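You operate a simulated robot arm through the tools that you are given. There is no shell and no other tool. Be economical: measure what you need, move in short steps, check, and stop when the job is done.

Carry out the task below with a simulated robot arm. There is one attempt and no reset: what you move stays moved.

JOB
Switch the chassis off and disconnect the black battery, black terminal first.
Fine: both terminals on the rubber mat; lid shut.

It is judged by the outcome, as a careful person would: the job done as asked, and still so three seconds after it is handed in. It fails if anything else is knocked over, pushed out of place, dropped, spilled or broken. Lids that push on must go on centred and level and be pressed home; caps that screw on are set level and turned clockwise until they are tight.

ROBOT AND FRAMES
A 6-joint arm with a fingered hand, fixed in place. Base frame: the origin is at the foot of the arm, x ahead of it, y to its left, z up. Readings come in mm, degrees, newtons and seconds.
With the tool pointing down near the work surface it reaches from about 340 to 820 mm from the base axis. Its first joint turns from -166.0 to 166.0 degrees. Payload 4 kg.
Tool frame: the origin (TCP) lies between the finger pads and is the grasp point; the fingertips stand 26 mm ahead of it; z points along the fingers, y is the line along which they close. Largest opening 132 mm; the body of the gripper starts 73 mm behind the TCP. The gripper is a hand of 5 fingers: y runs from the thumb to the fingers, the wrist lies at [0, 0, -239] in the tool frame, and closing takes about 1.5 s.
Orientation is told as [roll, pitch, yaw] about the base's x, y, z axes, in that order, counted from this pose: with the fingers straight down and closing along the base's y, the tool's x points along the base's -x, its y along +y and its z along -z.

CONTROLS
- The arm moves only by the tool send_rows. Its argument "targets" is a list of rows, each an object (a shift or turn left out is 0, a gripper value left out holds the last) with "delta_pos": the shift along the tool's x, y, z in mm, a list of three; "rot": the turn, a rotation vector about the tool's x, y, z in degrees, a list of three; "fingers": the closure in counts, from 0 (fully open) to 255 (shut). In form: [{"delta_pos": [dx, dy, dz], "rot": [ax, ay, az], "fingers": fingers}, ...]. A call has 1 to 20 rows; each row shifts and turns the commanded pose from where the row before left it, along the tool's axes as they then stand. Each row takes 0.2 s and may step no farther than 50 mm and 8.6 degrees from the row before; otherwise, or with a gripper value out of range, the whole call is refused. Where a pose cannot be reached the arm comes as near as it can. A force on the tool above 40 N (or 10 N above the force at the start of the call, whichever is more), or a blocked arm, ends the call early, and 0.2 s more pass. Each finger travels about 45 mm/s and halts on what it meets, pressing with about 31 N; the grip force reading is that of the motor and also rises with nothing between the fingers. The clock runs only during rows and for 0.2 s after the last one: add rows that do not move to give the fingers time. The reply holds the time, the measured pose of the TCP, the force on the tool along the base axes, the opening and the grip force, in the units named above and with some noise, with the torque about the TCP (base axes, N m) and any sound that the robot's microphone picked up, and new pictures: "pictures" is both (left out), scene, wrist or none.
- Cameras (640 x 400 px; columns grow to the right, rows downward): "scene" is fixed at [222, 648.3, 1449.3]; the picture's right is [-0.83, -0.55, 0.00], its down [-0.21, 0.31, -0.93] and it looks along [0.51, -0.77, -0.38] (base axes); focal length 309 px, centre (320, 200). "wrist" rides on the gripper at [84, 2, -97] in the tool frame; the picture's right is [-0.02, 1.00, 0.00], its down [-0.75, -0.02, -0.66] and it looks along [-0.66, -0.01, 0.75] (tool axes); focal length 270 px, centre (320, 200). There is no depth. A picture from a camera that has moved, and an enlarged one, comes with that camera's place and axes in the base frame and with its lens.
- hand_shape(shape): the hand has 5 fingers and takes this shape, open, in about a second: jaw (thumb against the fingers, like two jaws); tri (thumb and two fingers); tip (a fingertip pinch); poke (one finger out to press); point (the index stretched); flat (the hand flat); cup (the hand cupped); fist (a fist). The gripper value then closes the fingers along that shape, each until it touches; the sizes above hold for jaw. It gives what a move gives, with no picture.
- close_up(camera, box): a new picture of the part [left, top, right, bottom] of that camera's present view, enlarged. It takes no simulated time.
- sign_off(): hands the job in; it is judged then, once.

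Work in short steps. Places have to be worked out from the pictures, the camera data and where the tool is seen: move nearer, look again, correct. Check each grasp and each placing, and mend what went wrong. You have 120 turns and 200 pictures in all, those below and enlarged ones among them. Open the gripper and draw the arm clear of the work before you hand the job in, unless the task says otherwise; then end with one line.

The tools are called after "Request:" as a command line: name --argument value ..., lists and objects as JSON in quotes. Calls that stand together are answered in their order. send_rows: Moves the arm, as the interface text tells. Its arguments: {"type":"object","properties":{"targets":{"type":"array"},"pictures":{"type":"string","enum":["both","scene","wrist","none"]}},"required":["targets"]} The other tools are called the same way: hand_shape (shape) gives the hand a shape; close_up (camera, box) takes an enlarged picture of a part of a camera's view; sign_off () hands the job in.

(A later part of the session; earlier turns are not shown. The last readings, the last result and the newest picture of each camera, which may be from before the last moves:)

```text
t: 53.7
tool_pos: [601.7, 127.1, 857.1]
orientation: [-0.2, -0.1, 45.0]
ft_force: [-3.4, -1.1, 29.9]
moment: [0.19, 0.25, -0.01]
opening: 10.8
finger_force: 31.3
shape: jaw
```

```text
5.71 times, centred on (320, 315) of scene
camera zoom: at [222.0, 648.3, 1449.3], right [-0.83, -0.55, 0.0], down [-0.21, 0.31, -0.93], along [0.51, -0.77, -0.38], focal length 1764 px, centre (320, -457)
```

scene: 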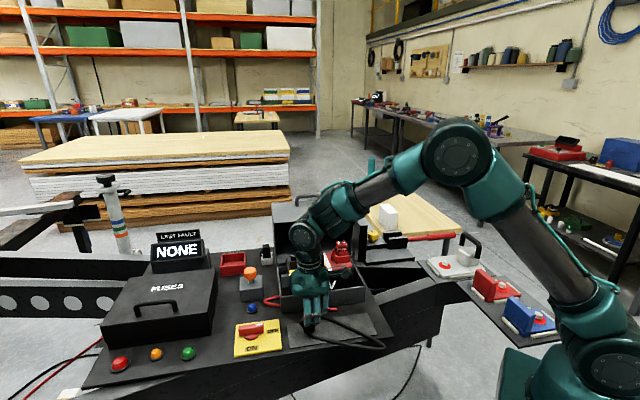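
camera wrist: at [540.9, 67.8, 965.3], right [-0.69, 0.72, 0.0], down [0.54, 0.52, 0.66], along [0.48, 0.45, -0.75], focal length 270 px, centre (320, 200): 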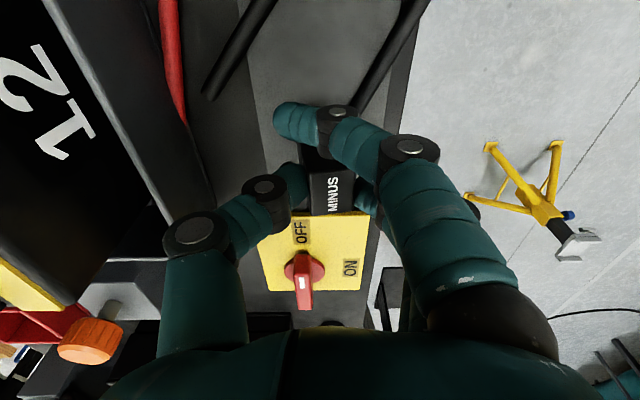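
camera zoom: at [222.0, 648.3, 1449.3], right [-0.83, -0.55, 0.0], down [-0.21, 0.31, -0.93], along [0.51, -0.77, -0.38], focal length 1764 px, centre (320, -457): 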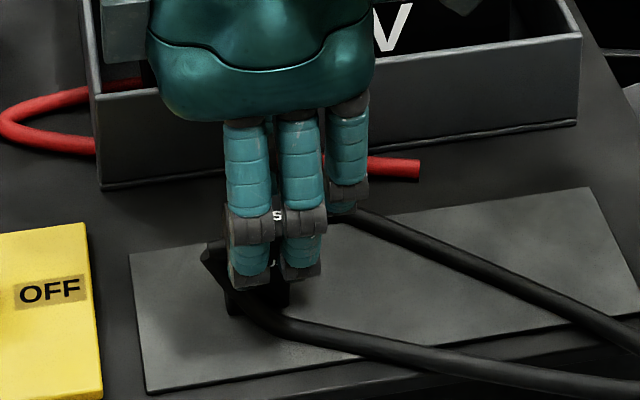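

The plug stands on the mat. I'll ease off 2 mm, open moderately and rise straight up.

Request:
send_rows --targets '[{"delta_pos": [0, 0, -2]}, {"fingers": 200}, {"fingers": 150}, {}, {}, {}, {"delta_pos": [0, 0, -15]}, {"delta_pos": [0, 0, -40]}, {"delta_pos": [0, 0, -50]}, {"delta_pos": [0, 0, -50]}, {}]'

Request:
close_up --camera "scene" --box '[250, 250, 390, 360]'

```text
t: 56.1
tool_pos: [601.2, 128.7, 1015.7]
orientation: [0.0, 0.0, 45.0]
ft_force: [0.2, -0.1, -0.2]
moment: [0.02, -0.02, 0.03]
opening: 53.5
finger_force: 0.1
shape: jaw
camera wrist: at [539.8, 70.1, 1111.3], right [-0.69, 0.72, 0.0], down [0.54, 0.52, 0.66], along [0.48, 0.45, -0.75], focal length 270 px, centre (320, 200)
```

scene: 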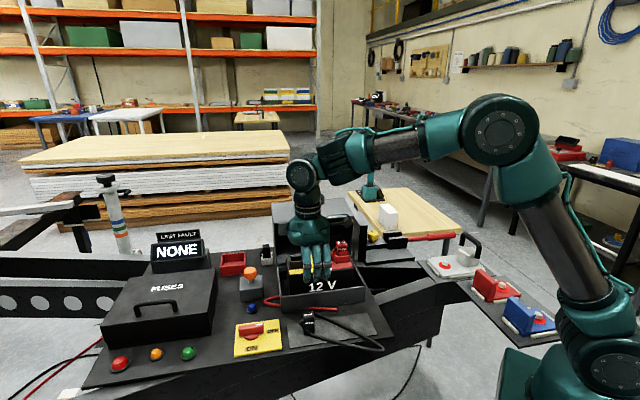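
wrist: 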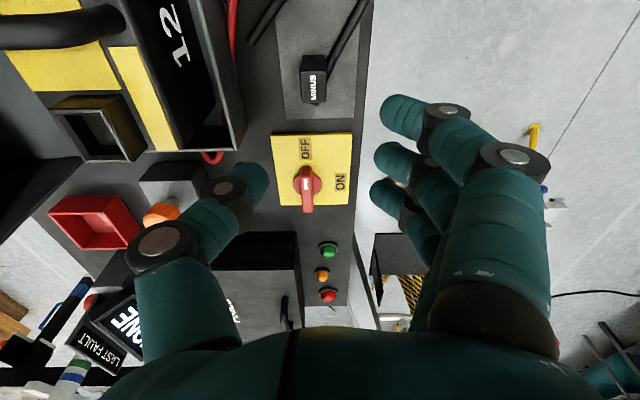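

```text
3.64 times, centred on (320, 305) of scene
camera zoom: at [222.0, 648.3, 1449.3], right [-0.83, -0.55, 0.0], down [-0.21, 0.31, -0.93], along [0.51, -0.77, -0.38], focal length 1123 px, centre (320, -182)
```

zoom: 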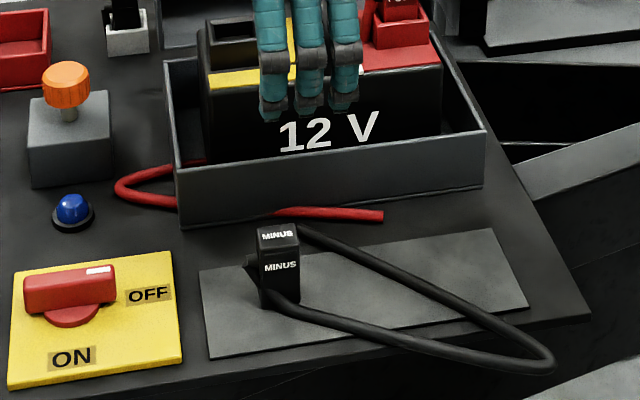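

MINUS stands on the mat. PLUS should be 137 mm along -e1 from where MINUS was, near (630,-85). I'll move above it.

Request:
send_rows --targets '[{"delta_pos": [0, 0, -45], "fingers": 130}, {"delta_pos": [22, -29, 0]}, {"delta_pos": [22, -29, 0]}, {"delta_pos": [22, -29, 0]}, {"delta_pos": [22, -29, 0]}, {"delta_pos": [21, -28, 0]}, {"delta_pos": [21, -28, 0]}, {}]'

Request:
close_up --camera "wrist" --box '[220, 20, 420, 200]'

```text
t: 57.9
tool_pos: [630.1, -88.5, 1057.9]
orientation: [-0.1, 0.0, 45.0]
ft_force: [0.0, -0.3, -0.7]
moment: [0.04, 0.01, -0.02]
opening: 64.0
finger_force: 0.1
shape: jaw
camera wrist: at [570.1, -146.5, 1154.9], right [-0.69, 0.72, 0.0], down [0.54, 0.52, 0.66], along [0.48, 0.45, -0.75], focal length 270 px, centre (320, 200)
```

scene: 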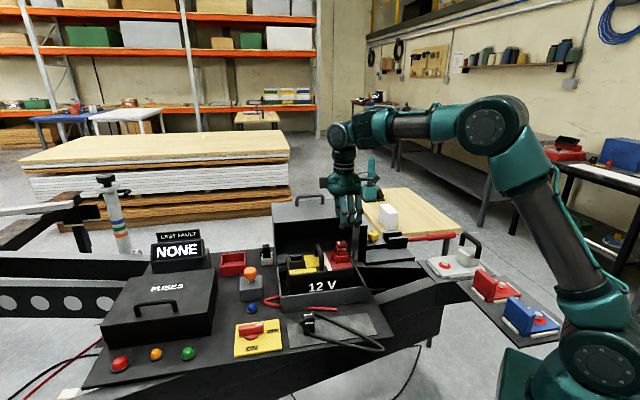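
wrist: 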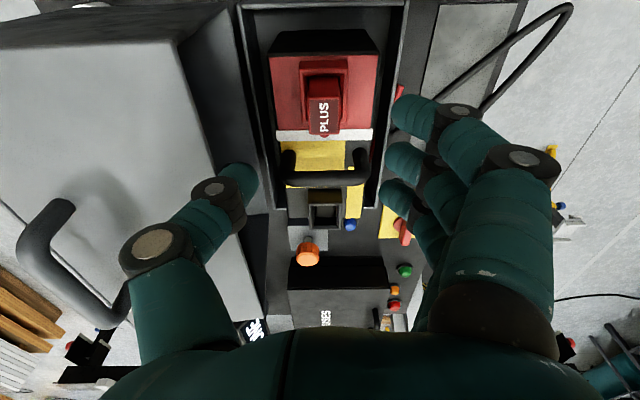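

```text
2.22 times, centred on (320, 110) of wrist
camera zoom: at [570.1, -146.5, 1154.9], right [-0.69, 0.72, 0.0], down [0.54, 0.52, 0.66], along [0.48, 0.45, -0.75], focal length 601 px, centre (320, 400)
```

zoom: 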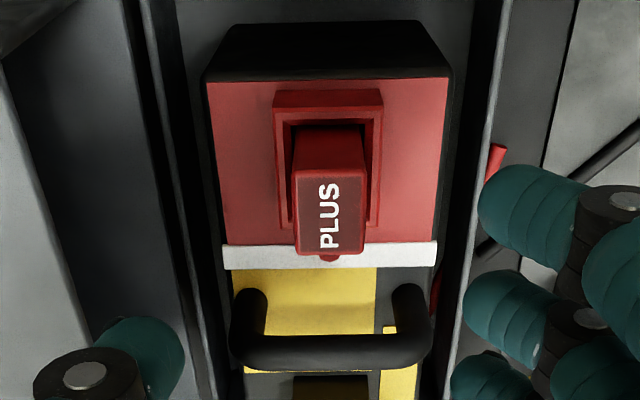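

PLUS is right under the hand and needs a 3 mm shift. I'll go down to the same height as before with the narrower opening.

Request:
send_rows --targets '[{"delta_pos": [0, 3, 20], "fingers": 155}, {"delta_pos": [0, 0, 20]}, {"delta_pos": [0, 0, 15]}, {"delta_pos": [0, 0, 10]}, {"delta_pos": [0, 0, 10]}, {"delta_pos": [0, 0, 8]}, {}]'

Request:
close_up --camera "scene" --box '[285, 200, 381, 288]'

```text
t: 59.5
tool_pos: [628.5, -86.3, 974.8]
orientation: [-0.2, 0.1, 45.0]
ft_force: [1.2, -0.1, -0.6]
moment: [0.01, 0.01, 0.01]
opening: 52.0
finger_force: 0.1
shape: jaw
camera wrist: at [568.0, -144.1, 1071.9], right [-0.69, 0.72, 0.0], down [0.54, 0.52, 0.66], along [0.48, 0.45, -0.75], focal length 270 px, centre (320, 200)
```

scene: 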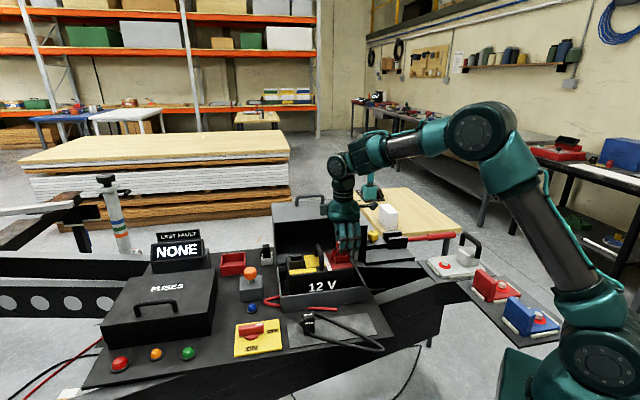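
wrist: 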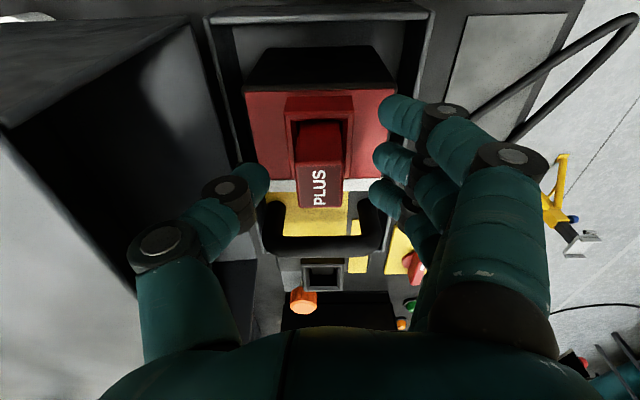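

```text
4.55 times, centred on (333, 244) of scene
camera zoom: at [222.0, 648.3, 1449.3], right [-0.83, -0.55, 0.0], down [-0.21, 0.31, -0.93], along [0.51, -0.77, -0.38], focal length 1404 px, centre (261, 0)
```

zoom: 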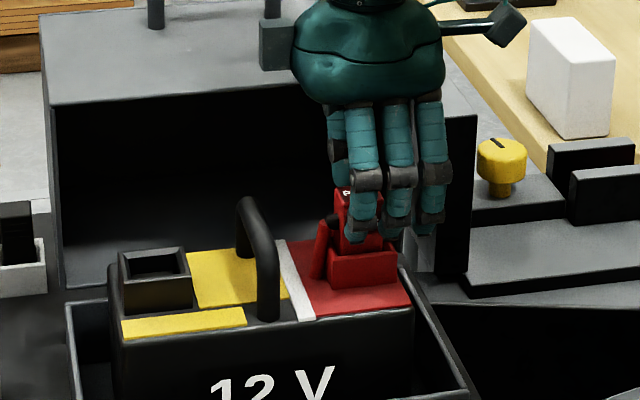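

Same alignment as with MINUS. I'll close and pull up gently.

Request:
send_rows --targets '[{"delta_pos": [0, 0, 2], "fingers": 200}, {}, {"fingers": 255}, {}, {}, {}, {}, {"delta_pos": [0, 0, -6]}, {"delta_pos": [0, 0, -6]}, {"delta_pos": [0, 0, -8]}, {"delta_pos": [0, 0, -10]}, {}]'

Request:
close_up --camera "scene" --box '[285, 200, 381, 288]'

```text
t: 62.1
tool_pos: [627.9, -84.4, 1004.2]
orientation: [-0.1, 0.0, 45.0]
ft_force: [-0.7, 0.6, -0.8]
moment: [0.0, 0.04, 0.02]
opening: 8.3
finger_force: 31.3
shape: jaw
camera wrist: at [568.1, -143.2, 1100.5], right [-0.69, 0.72, 0.0], down [0.54, 0.52, 0.66], along [0.48, 0.45, -0.75], focal length 270 px, centre (320, 200)
```

scene: 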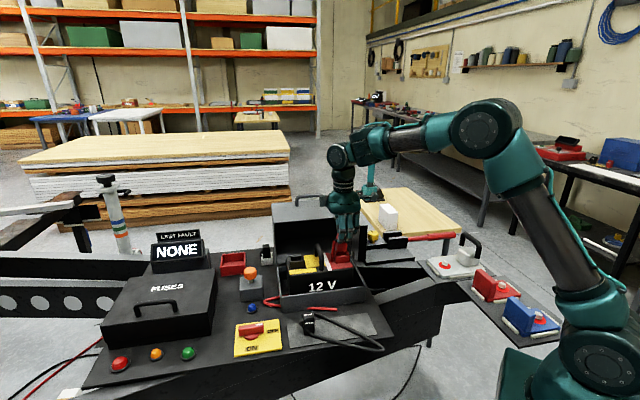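
wrist: 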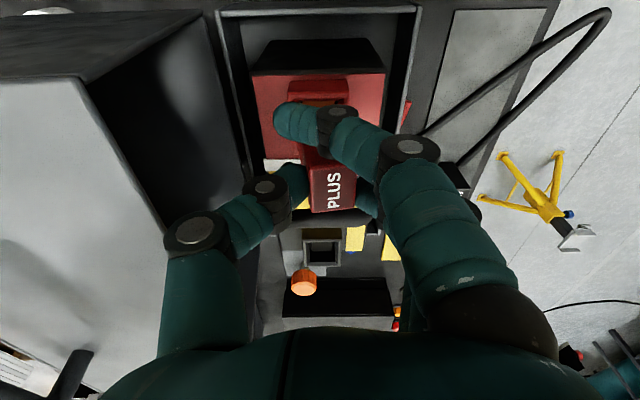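

```text
4.55 times, centred on (333, 244) of scene
camera zoom: at [222.0, 648.3, 1449.3], right [-0.83, -0.55, 0.0], down [-0.21, 0.31, -0.93], along [0.51, -0.77, -0.38], focal length 1404 px, centre (261, 0)
```

zoom: 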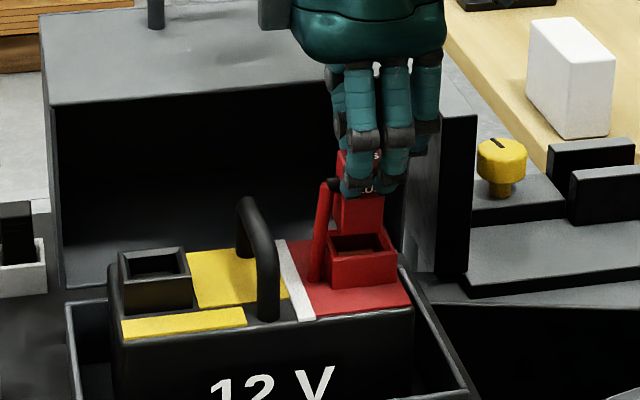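

PLUS comes out cleanly. I'll raise it clear, then carry it forward to a free spot at the far end of the mat, aiming for about (502,9).

Request:
send_rows --targets '[{"delta_pos": [0, 0, -20]}, {"delta_pos": [0, 0, -20]}, {"delta_pos": [0, 0, -20]}, {"delta_pos": [3, 26, 0]}, {"delta_pos": [4, 26, 0]}, {"delta_pos": [4, 26, 0]}, {"delta_pos": [4, 26, 0]}, {"delta_pos": [4, 26, 0]}, {"delta_pos": [4, 26, 0]}, {}]'

Request:
close_up --camera "scene" --box '[240, 210, 420, 360]'

```text
t: 64.3
tool_pos: [499.7, 9.0, 1062.4]
orientation: [-0.2, -0.1, 45.0]
ft_force: [-0.2, -0.2, -1.0]
moment: [-0.02, 0.01, -0.03]
opening: 8.1
finger_force: 30.9
shape: jaw
camera wrist: at [441.1, -50.2, 1159.4], right [-0.69, 0.72, 0.0], down [0.54, 0.52, 0.66], along [0.48, 0.45, -0.75], focal length 270 px, centre (320, 200)
```

scene: 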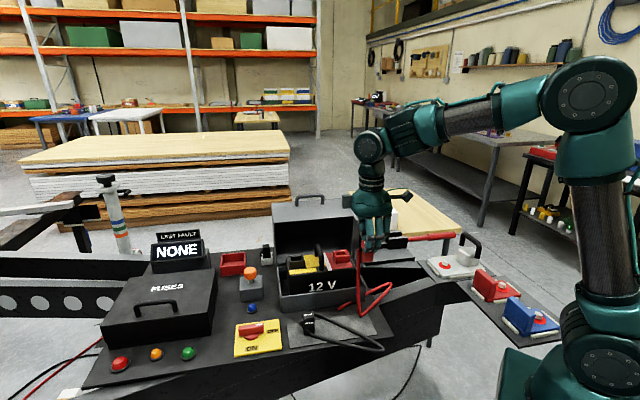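
wrist: 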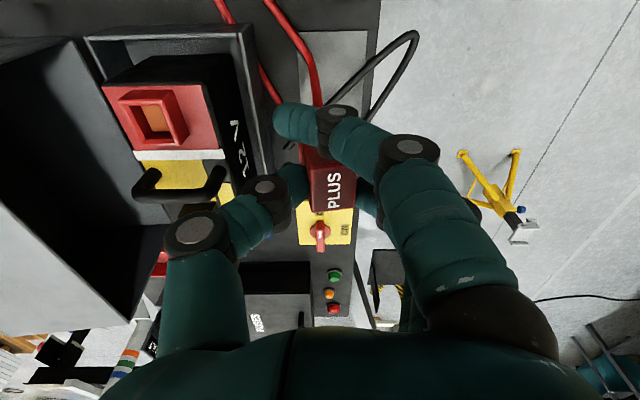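

```text
2.67 times, centred on (330, 285) of scene
camera zoom: at [222.0, 648.3, 1449.3], right [-0.83, -0.55, 0.0], down [-0.21, 0.31, -0.93], along [0.51, -0.77, -0.38], focal length 823 px, centre (293, -27)
```

zoom: 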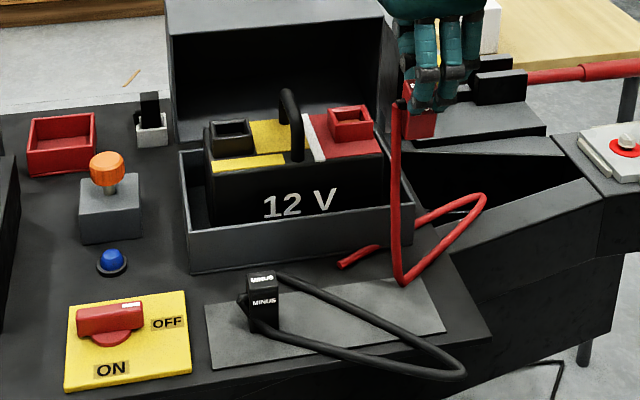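

Everything's hanging freely, so I'll lower it toward the mat.

Request:
send_rows --targets '[{"delta_pos": [0, 0, 40]}, {"delta_pos": [0, 0, 40]}, {"delta_pos": [0, 0, 40]}, {"delta_pos": [0, 0, 35]}, {"delta_pos": [0, 0, 20]}, {"delta_pos": [0, 0, 14]}, {}]'

Request:
close_up --camera "scene" --box '[280, 270, 400, 360]'

```text
t: 65.9
tool_pos: [501.4, 11.2, 875.4]
orientation: [-0.1, 0.0, 44.9]
ft_force: [-0.3, 0.5, -0.4]
moment: [0.0, 0.02, -0.01]
opening: 8.4
finger_force: 31.1
shape: jaw
camera wrist: at [439.9, -47.9, 971.7], right [-0.69, 0.72, 0.0], down [0.54, 0.52, 0.66], along [0.48, 0.45, -0.75], focal length 270 px, centre (320, 200)
```

scene: 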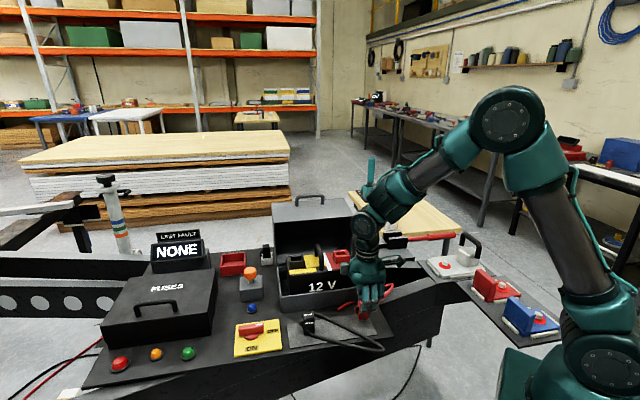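
wrist: 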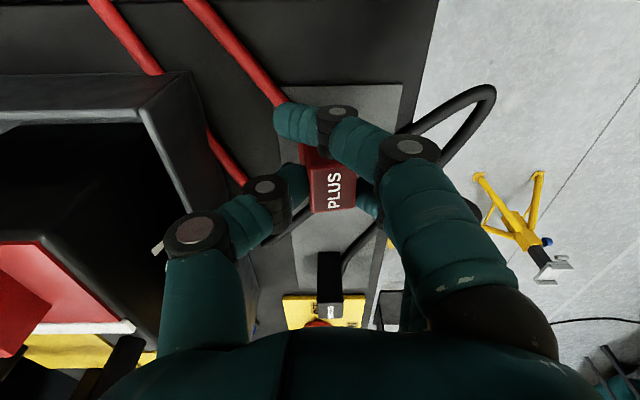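

```text
4.44 times, centred on (340, 315) of scene
camera zoom: at [222.0, 648.3, 1449.3], right [-0.83, -0.55, 0.0], down [-0.21, 0.31, -0.93], along [0.51, -0.77, -0.38], focal length 1372 px, centre (231, -311)
```

zoom: 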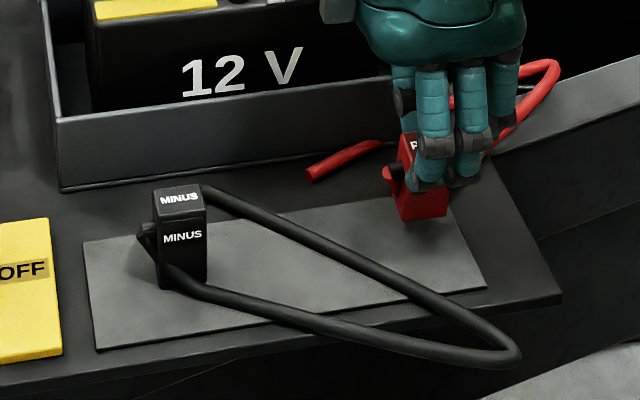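

The drop point is well inside the mat's free area. I'll lower until it touches.

Request:
send_rows --targets '[{"delta_pos": [-3, 0, 5]}, {"delta_pos": [0, 0, 4]}, {"delta_pos": [0, 0, 3]}, {"delta_pos": [0, 0, 3]}, {"delta_pos": [0, 0, 2]}, {}]' --pictures "none"

Request:
close_up --camera "scene" --box '[280, 270, 400, 360]'

```text
t: 67.3
tool_pos: [504.2, 11.9, 858.9]
orientation: [-0.1, -0.1, 45.0]
ft_force: [-2.9, 0.4, 24.5]
moment: [0.19, 0.25, 0.02]
opening: 10.0
finger_force: 30.9
shape: jaw
```

```text
4.44 times, centred on (340, 315) of scene
camera zoom: at [222.0, 648.3, 1449.3], right [-0.83, -0.55, 0.0], down [-0.21, 0.31, -0.93], along [0.51, -0.77, -0.38], focal length 1372 px, centre (231, -311)
```

zoom: 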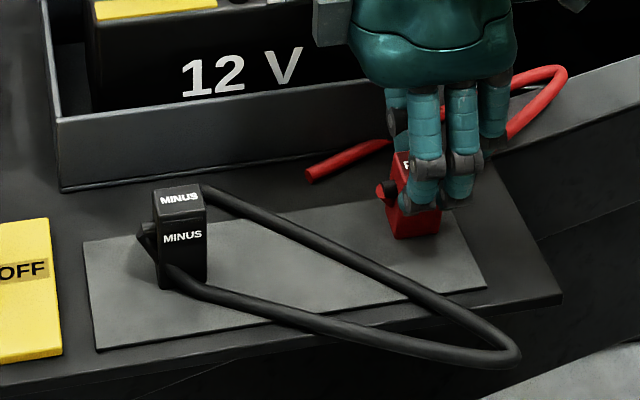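

It's touching the mat. I'll ease off, open modestly and rise.

Request:
send_rows --targets '[{"delta_pos": [0, 0, -2]}, {"fingers": 200}, {"fingers": 165}, {}, {}, {}, {"delta_pos": [0, 0, -15]}, {"delta_pos": [0, 0, -40]}, {"delta_pos": [0, 0, -50]}, {"delta_pos": [0, 0, -50]}, {}]'

Request:
close_up --camera "scene" --box '[230, 190, 410, 360]'

```text
t: 69.7
tool_pos: [501.5, 11.2, 1013.9]
orientation: [-0.2, 0.1, 45.0]
ft_force: [-0.4, -0.2, -0.1]
moment: [-0.01, -0.03, 0.0]
opening: 46.0
finger_force: 0.0
shape: jaw
camera wrist: at [441.0, -48.1, 1109.7], right [-0.69, 0.72, 0.0], down [0.54, 0.52, 0.66], along [0.48, 0.45, -0.75], focal length 270 px, centre (320, 200)
```

scene: 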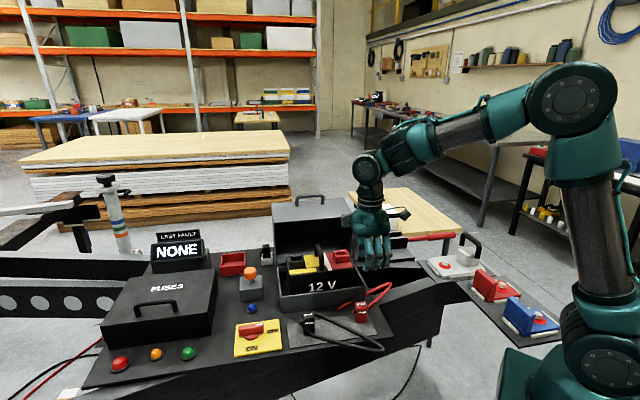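
wrist: 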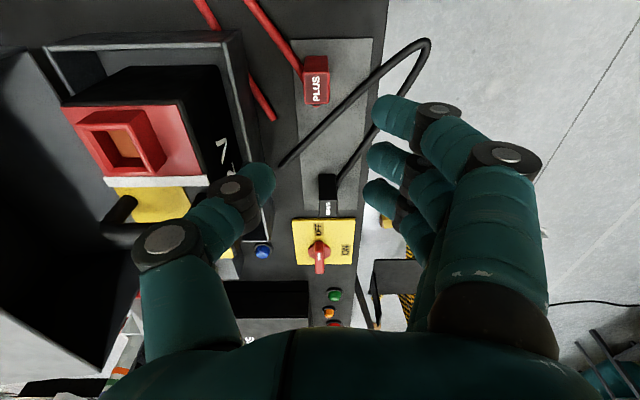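

```text
2.35 times, centred on (320, 275) of scene
camera zoom: at [222.0, 648.3, 1449.3], right [-0.83, -0.55, 0.0], down [-0.21, 0.31, -0.93], along [0.51, -0.77, -0.38], focal length 726 px, centre (320, 24)
```

zoom: 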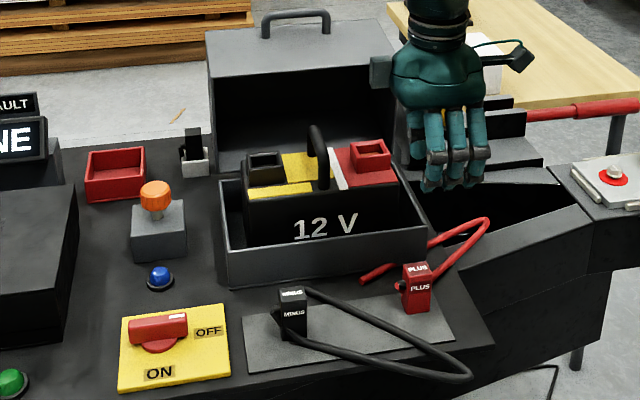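

Both terminals are upright on the mat. Next is closing the lid: it now stands near 87°, with the handle bar around (806,-170,1055). Straight down is out of reach there, so I'll tilt the hand 35° forward and approach from above and in front.

Request:
send_rows --targets '[{"delta_pos": [0, 0, -50], "fingers": 150}, {"delta_pos": [0, 0, -50]}, {"rot": [7, 0, 0]}, {"rot": [7, 0, 0]}, {"rot": [7, 0, 0]}, {"rot": [7, 0, 0]}, {"rot": [7, 0, 0]}, {"delta_pos": [-12.6, -35, 22]}, {"delta_pos": [-12.6, -35, 22]}, {"delta_pos": [-12.6, -35, 22]}, {"delta_pos": [-12.6, -35, 22]}, {"delta_pos": [-12.6, -35, 22]}, {}]'

Request:
close_up --camera "scene" --box '[250, 170, 370, 270]'

```text
t: 72.5
tool_pos: [697.0, -90.1, 1126.4]
orientation: [-35.1, 0.0, 45.0]
ft_force: [-0.7, 0.8, 0.5]
moment: [-0.01, 0.01, -0.02]
opening: 53.5
finger_force: 0.1
shape: jaw
camera wrist: at [597.9, -109.5, 1203.8], right [-0.56, 0.59, -0.57], down [0.27, 0.79, 0.55], along [0.78, 0.15, -0.61], focal length 270 px, centre (320, 200)
```

scene: 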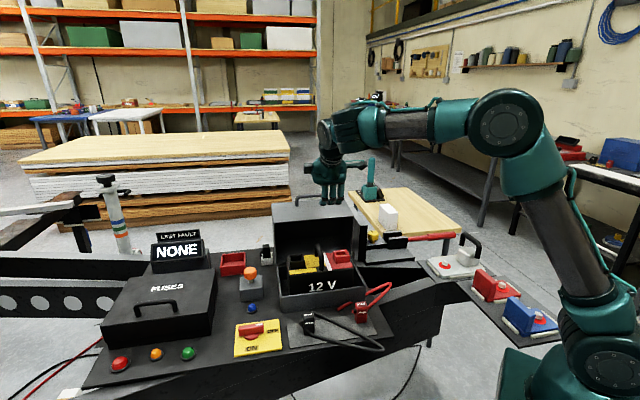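
wrist: 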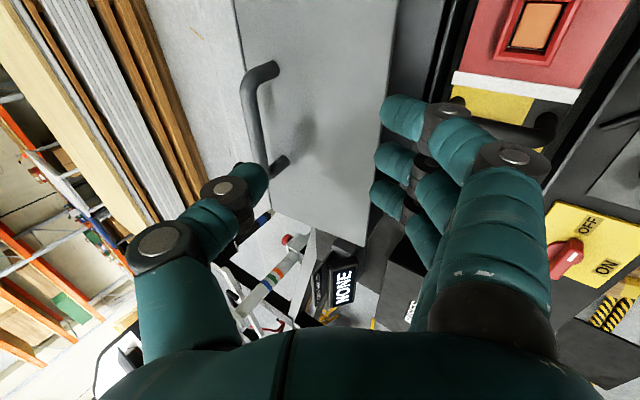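

```text
4.00 times, centred on (310, 220) of scene
camera zoom: at [222.0, 648.3, 1449.3], right [-0.83, -0.55, 0.0], down [-0.21, 0.31, -0.93], along [0.51, -0.77, -0.38], focal length 1235 px, centre (360, 120)
```

zoom: 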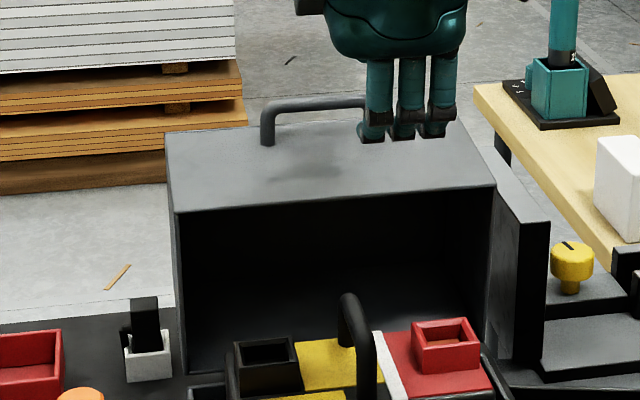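

The bar's centre comes out at about (792,-153,1061). I'll approach along the tilted tool axis, stopping short to check.

Request:
send_rows --targets '[{"delta_pos": [-12, -27, 20]}, {"delta_pos": [-11, -27, 20]}, {"delta_pos": [0, 0, 25]}, {}]'

Request:
close_up --camera "scene" --box '[250, 150, 370, 250]'

```text
t: 73.5
tool_pos: [770.0, -131.5, 1102.7]
orientation: [-35.1, 0.0, 45.1]
ft_force: [0.7, -0.2, 1.1]
moment: [0.0, 0.01, 0.01]
opening: 53.6
finger_force: 0.0
shape: jaw
camera wrist: at [671.1, -150.6, 1179.8], right [-0.56, 0.59, -0.57], down [0.27, 0.79, 0.55], along [0.78, 0.15, -0.61], focal length 270 px, centre (320, 200)
```

scene: 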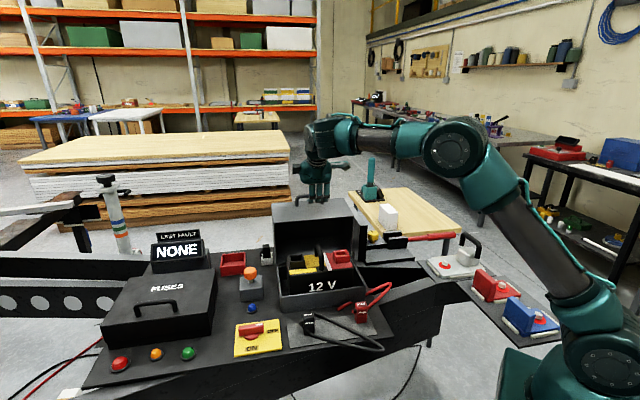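
wrist: 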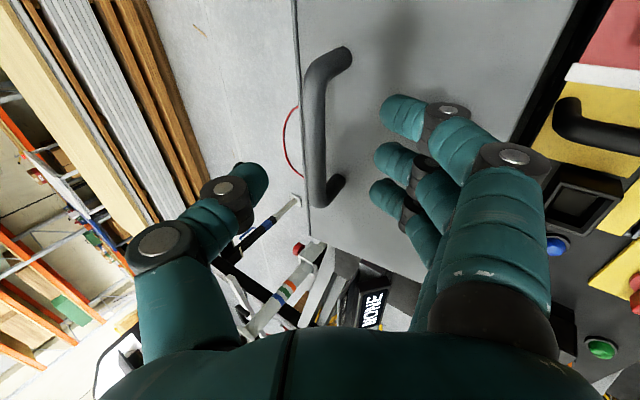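

```text
4.00 times, centred on (310, 200) of scene
camera zoom: at [222.0, 648.3, 1449.3], right [-0.83, -0.55, 0.0], down [-0.21, 0.31, -0.93], along [0.51, -0.77, -0.38], focal length 1235 px, centre (360, 200)
```

zoom: 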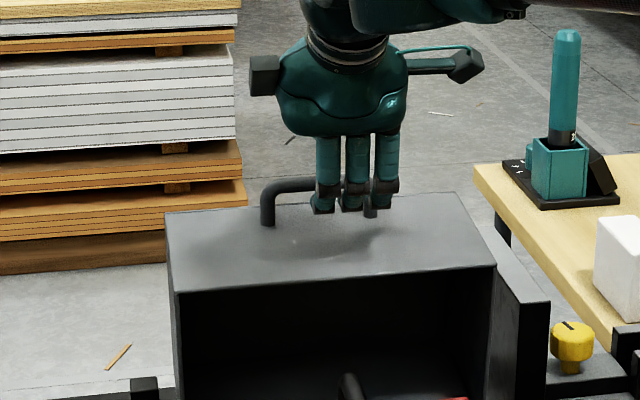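

The bar is centred between the thumb and fingers. I'll advance 40 mm and then close to a cage.

Request:
send_rows --targets '[{"delta_pos": [0, 0, 15]}, {"delta_pos": [0, 0, 15]}, {"delta_pos": [0, 0, 10]}, {"fingers": 200}, {}, {}]'

Request:
close_up --camera "scene" --box '[250, 150, 370, 250]'

```text
t: 74.9
tool_pos: [785.8, -147.3, 1069.4]
orientation: [-35.1, 0.0, 45.0]
ft_force: [0.3, 0.0, -1.4]
moment: [-0.01, -0.03, 0.0]
opening: 29.2
finger_force: 0.0
shape: jaw
camera wrist: at [686.2, -167.7, 1147.2], right [-0.56, 0.59, -0.57], down [0.27, 0.79, 0.55], along [0.78, 0.15, -0.61], focal length 270 px, centre (320, 200)
```

scene: 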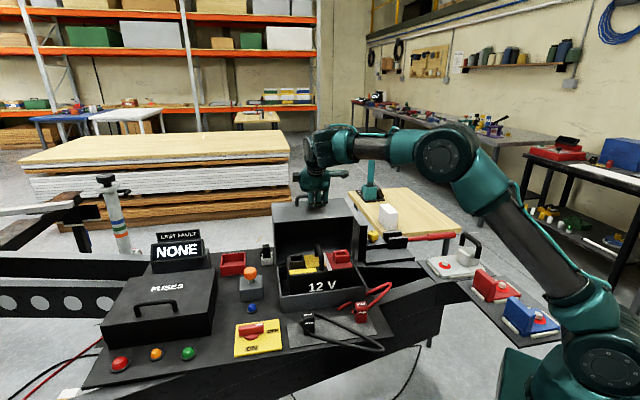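
wrist: 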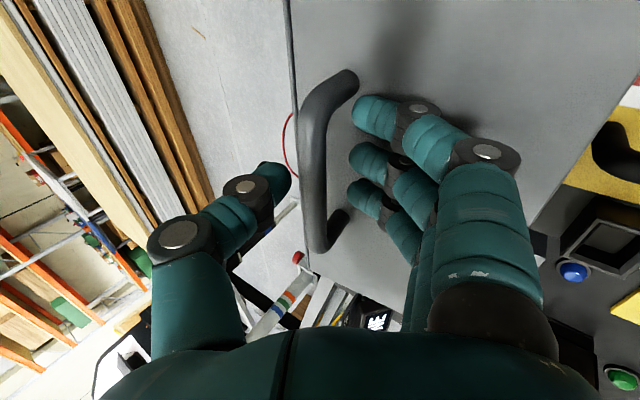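

```text
4.00 times, centred on (310, 200) of scene
camera zoom: at [222.0, 648.3, 1449.3], right [-0.83, -0.55, 0.0], down [-0.21, 0.31, -0.93], along [0.51, -0.77, -0.38], focal length 1235 px, centre (360, 200)
```

zoom: 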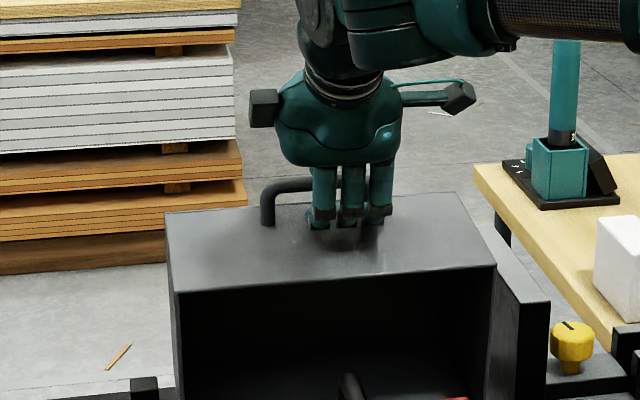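

The bar is caged. I'll close the cage tighter and pull the lid forward along the reverse arc.

Request:
send_rows --targets '[{"fingers": 220}, {}, {"delta_pos": [0, 13.2, -15.3], "rot": [2.65, 0, 0]}, {"delta_pos": [0, 13.8, -15], "rot": [2.65, 0, 0]}, {"delta_pos": [0, 14.5, -14.3], "rot": [2.65, 0, 0]}, {"delta_pos": [0, 15, -13.6], "rot": [2.65, 0, 0]}, {}]'

Request:
close_up --camera "scene" --box '[240, 150, 400, 290]'

```text
t: 76.5
tool_pos: [728.3, -90.9, 1080.7]
orientation: [-45.8, -0.1, 45.1]
ft_force: [3.4, -1.2, 11.2]
moment: [-0.21, -0.22, 0.06]
opening: 22.5
finger_force: 0.1
shape: jaw
camera wrist: at [619.0, -101.3, 1146.0], right [-0.48, 0.51, -0.72], down [0.21, 0.86, 0.47], along [0.85, 0.08, -0.51], focal length 270 px, centre (320, 200)
```

scene: 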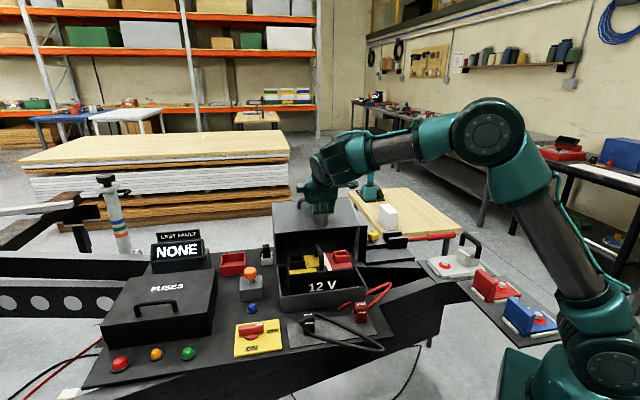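
wrist: 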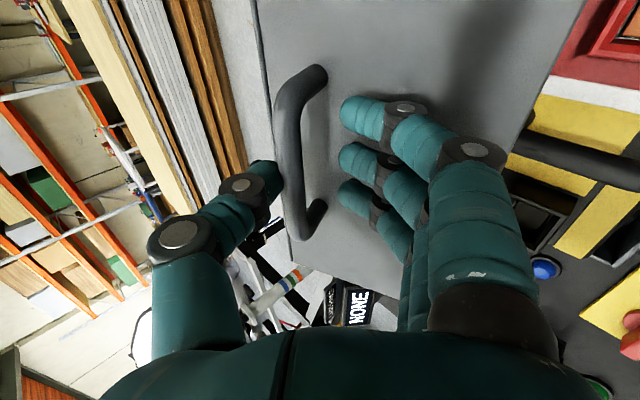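

```text
2.86 times, centred on (320, 220) of scene
camera zoom: at [222.0, 648.3, 1449.3], right [-0.83, -0.55, 0.0], down [-0.21, 0.31, -0.93], along [0.51, -0.77, -0.38], focal length 882 px, centre (320, 143)
```

zoom: 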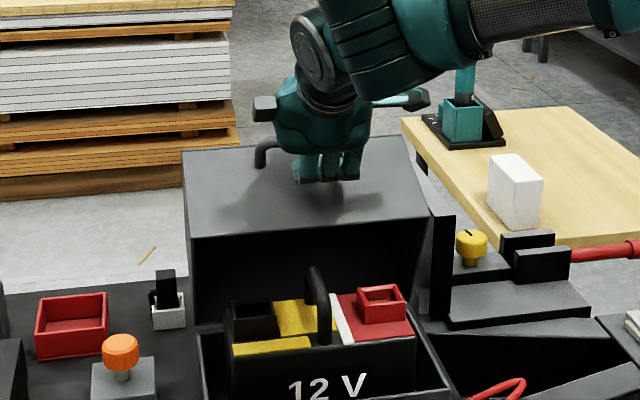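

The lid follows, with a light upward push from the fingertips resting on its face. I'll continue the arc, staying slightly farther off the face.

Request:
send_rows --targets '[{"delta_pos": [0, 15.6, -15.2], "rot": [2.65, 0, 0]}, {"delta_pos": [0, 16.1, -14], "rot": [2.65, 0, 0]}, {"delta_pos": [0, 16.6, -11.8], "rot": [2.65, 0, 0]}, {"delta_pos": [0, 17, -11.3], "rot": [2.65, 0, 0]}, {}]'

Request:
close_up --camera "scene" --box '[240, 170, 400, 310]'

```text
t: 77.7
tool_pos: [670.8, -32.3, 1065.4]
orientation: [-56.4, 0.1, 45.0]
ft_force: [-2.9, -0.4, 14.3]
moment: [-0.29, -0.29, -0.08]
opening: 23.7
finger_force: 0.0
shape: jaw
camera wrist: at [554.2, -35.1, 1116.8], right [-0.38, 0.41, -0.83], down [0.15, 0.91, 0.38], along [0.91, 0.02, -0.41], focal length 270 px, centre (320, 200)
```

scene: 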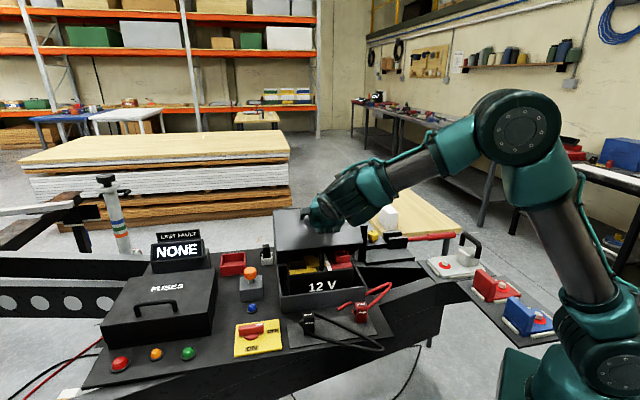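
wrist: 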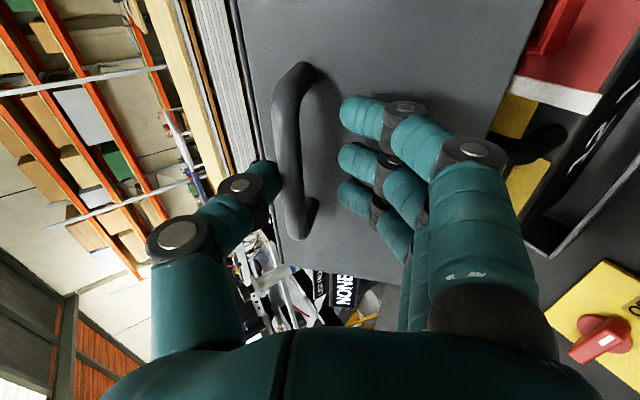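

```text
2.86 times, centred on (320, 240) of scene
camera zoom: at [222.0, 648.3, 1449.3], right [-0.83, -0.55, 0.0], down [-0.21, 0.31, -0.93], along [0.51, -0.77, -0.38], focal length 882 px, centre (320, 86)
```

zoom: 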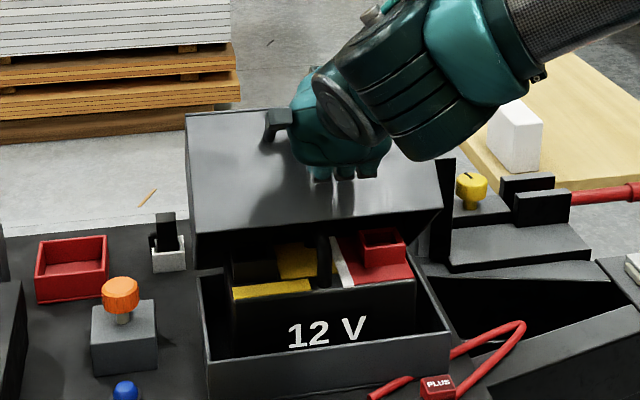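

Smooth so far, at about 41°. I'll keep going.

Request:
send_rows --targets '[{"delta_pos": [0, 17.5, -11], "rot": [2.65, 0, 0]}, {"delta_pos": [0, 17.9, -9.8], "rot": [2.65, 0, 0]}, {"delta_pos": [0, 18.3, -9.1], "rot": [2.65, 0, 0]}, {"delta_pos": [0, 18.6, -8.4], "rot": [2.65, 0, 0]}, {}]'

Request:
close_up --camera "scene" --box '[240, 190, 400, 330]'

```text
t: 78.9
tool_pos: [620.6, 15.4, 1019.0]
orientation: [-66.9, 0.1, 44.9]
ft_force: [0.5, -1.0, 0.2]
moment: [-0.01, -0.01, 0.02]
opening: 18.6
finger_force: 0.1
shape: jaw
camera wrist: at [498.8, 18.7, 1055.8], right [-0.26, 0.29, -0.92], down [0.11, 0.96, 0.27], along [0.96, -0.03, -0.28], focal length 270 px, centre (320, 200)
```

scene: 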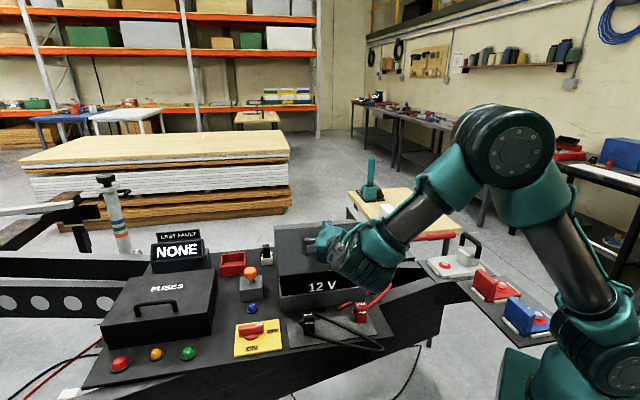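
wrist: 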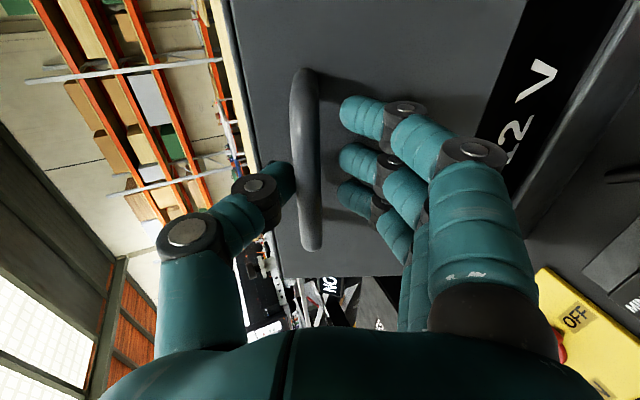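

```text
2.86 times, centred on (320, 260) of scene
camera zoom: at [222.0, 648.3, 1449.3], right [-0.83, -0.55, 0.0], down [-0.21, 0.31, -0.93], along [0.51, -0.77, -0.38], focal length 882 px, centre (320, 29)
```

zoom: 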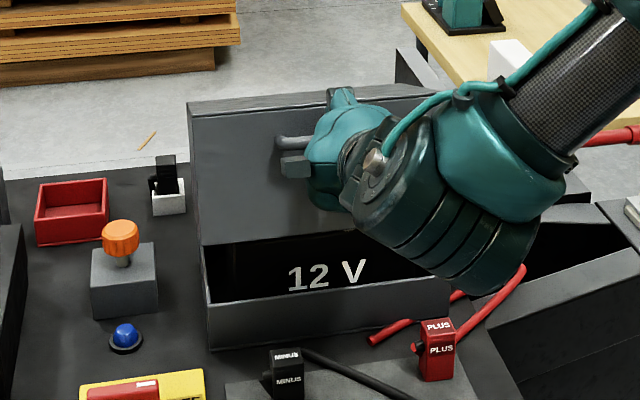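

About 21° left. Thumb and fingers still cage the bar, and the plugs are well clear of the hand. I'll finish the arc.

Request:
send_rows --targets '[{"delta_pos": [0, 19, -7.6], "rot": [2.65, 0, 0]}, {"delta_pos": [0, 19.3, -6.9], "rot": [2.65, 0, 0]}, {"delta_pos": [0, 19.5, -6], "rot": [2.65, 0, 0]}, {"delta_pos": [0, 19.7, -5.3], "rot": [2.65, 0, 0]}, {}]'

Request:
close_up --camera "scene" --box '[240, 210, 400, 350]'

```text
t: 80.1
tool_pos: [585.1, 52.0, 956.2]
orientation: [-77.5, 0.1, 45.1]
ft_force: [-0.1, 0.7, -0.8]
moment: [0.01, -0.02, -0.02]
opening: 18.4
finger_force: 0.0
shape: jaw
camera wrist: at [460.6, 57.7, 974.5], right [-0.14, 0.17, -0.98], down [0.08, 0.98, 0.16], along [0.99, -0.06, -0.15], focal length 270 px, centre (320, 200)
```

scene: 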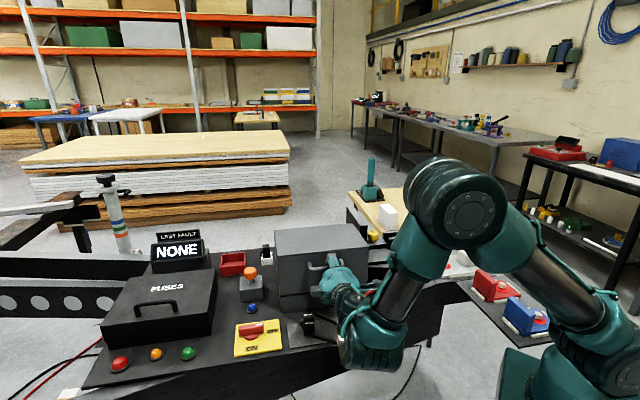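
wrist: 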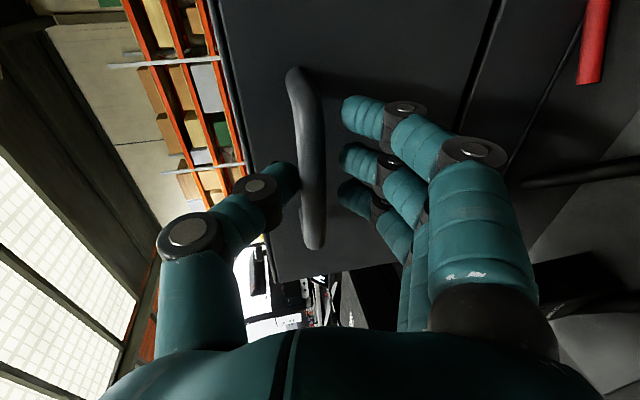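

```text
2.86 times, centred on (320, 280) of scene
camera zoom: at [222.0, 648.3, 1449.3], right [-0.83, -0.55, 0.0], down [-0.21, 0.31, -0.93], along [0.51, -0.77, -0.38], focal length 882 px, centre (320, -29)
```

zoom: 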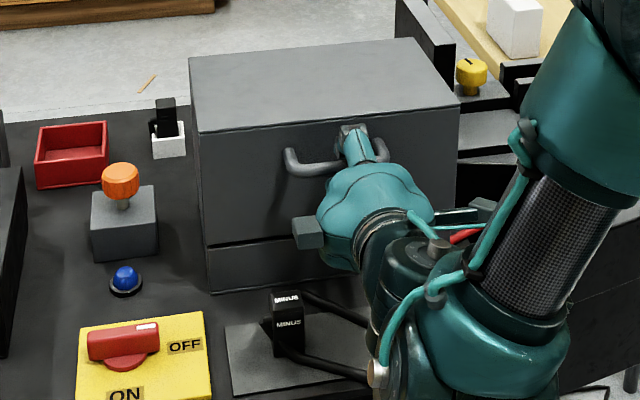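

The lid looks shut. I'll press down lightly with the thumb on the bar to make sure it's fully seated.

Request:
send_rows --targets '[{"delta_pos": [0, 3, 0]}, {"delta_pos": [0, 3, 0]}, {"delta_pos": [0, 2, 0]}, {}]' --pictures "none"

Request:
close_up --camera "wrist" --box '[240, 20, 560, 280]'

```text
t: 81.1
tool_pos: [584.7, 52.6, 948.8]
orientation: [-77.5, -0.1, 45.0]
ft_force: [1.0, -0.3, 2.4]
moment: [0.03, -0.03, -0.02]
opening: 18.7
finger_force: 0.0
shape: jaw
```

```text
1.54 times, centred on (400, 150) of wrist
camera zoom: at [458.8, 59.5, 967.0], right [-0.14, 0.17, -0.98], down [0.08, 0.98, 0.16], along [0.99, -0.06, -0.15], focal length 416 px, centre (197, 277)
```

zoom: 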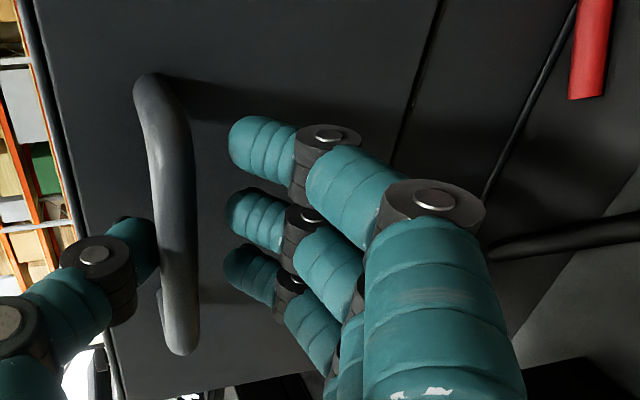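

The thumb now rests on the bar. I'll press a few mm more to confirm it's firm, relax, open, and withdraw straight back.

Request:
send_rows --targets '[{"delta_pos": [0, 2, 0]}, {"delta_pos": [0, 2, 0]}, {}]' --pictures "none"

Request:
send_rows --targets '[{"delta_pos": [0, -7, 0]}, {"fingers": 150}, {}, {}, {}, {"delta_pos": [0, 0, -15]}, {"delta_pos": [0, 0, -30]}, {"delta_pos": [0, -20, -30]}, {"delta_pos": [0, -40, 0]}, {"delta_pos": [0, -40, 0]}, {"delta_pos": [0, -40, 0]}, {}]'

Request:
close_up --camera "scene" --box '[240, 210, 400, 350]'

```text
t: 81.9
tool_pos: [585.8, 52.7, 944.1]
orientation: [-77.5, 0.0, 45.0]
ft_force: [-1.2, -1.7, 5.2]
moment: [-0.07, -0.1, 0.02]
opening: 20.1
finger_force: 0.1
shape: jaw
```

```text
t: 84.5
tool_pos: [556.8, 82.4, 1103.2]
orientation: [-77.5, 0.0, 45.0]
ft_force: [-0.1, 0.3, -0.4]
moment: [0.0, -0.01, -0.02]
opening: 53.8
finger_force: 0.1
shape: jaw
camera wrist: at [430.4, 89.4, 1122.3], right [-0.14, 0.17, -0.98], down [0.08, 0.98, 0.16], along [0.99, -0.06, -0.15], focal length 270 px, centre (320, 200)
```

scene: 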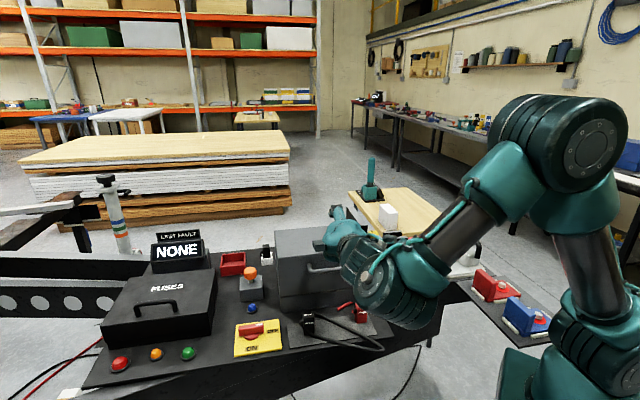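
wrist: 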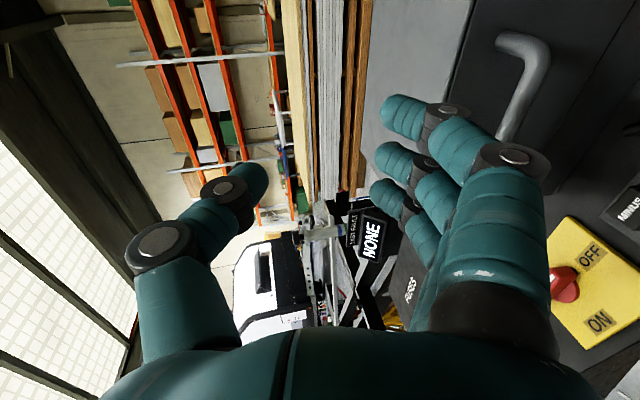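

```text
2.86 times, centred on (320, 280) of scene
camera zoom: at [222.0, 648.3, 1449.3], right [-0.83, -0.55, 0.0], down [-0.21, 0.31, -0.93], along [0.51, -0.77, -0.38], focal length 882 px, centre (320, -29)
```

zoom: 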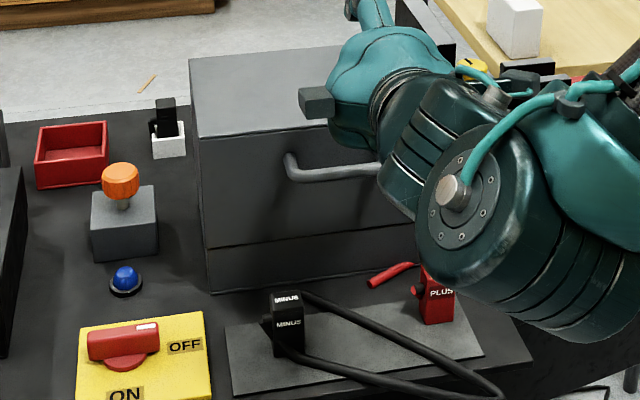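

The lid is shut and both plugs stand on the mat. I'll draw the arm up and back out of the way and check everything once more.

Request:
send_rows --targets '[{"delta_pos": [0, -40, -10], "fingers": 0}, {"delta_pos": [0, -40, -20]}, {"delta_pos": [0, -40, -40]}, {"delta_pos": [0, -20, -40]}, {"rot": [-8, 0, 0]}, {"rot": [-8, 0, 0]}, {"rot": [-8, 0, 0]}, {"rot": [-8, 0, 0]}, {"rot": [-8, 0, 0]}, {}]'

Request:
close_up --camera "scene" --box '[80, 200, 400, 400]'

Request:
close_up --camera "scene" --box '[270, 220, 390, 350]'

```text
refused: row 3 steps farther than a row can; nothing moved
```

```text
2.00 times, centred on (240, 300) of scene
camera zoom: at [222.0, 648.3, 1449.3], right [-0.83, -0.55, 0.0], down [-0.21, 0.31, -0.93], along [0.51, -0.77, -0.38], focal length 618 px, centre (480, 0)
```

zoom: 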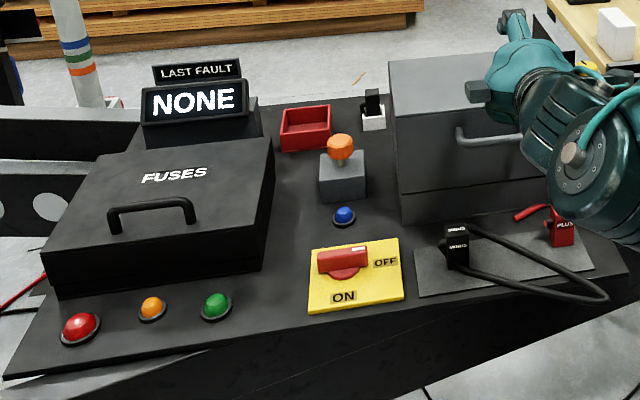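

```text
3.08 times, centred on (330, 285) of scene
camera zoom: at [222.0, 648.3, 1449.3], right [-0.83, -0.55, 0.0], down [-0.21, 0.31, -0.93], along [0.51, -0.77, -0.38], focal length 950 px, centre (289, -62)
```

zoom: 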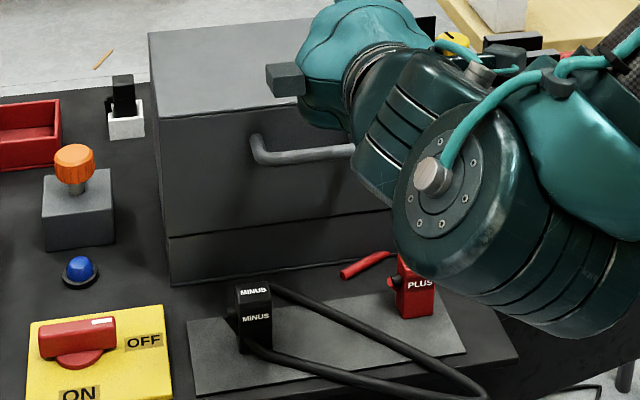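

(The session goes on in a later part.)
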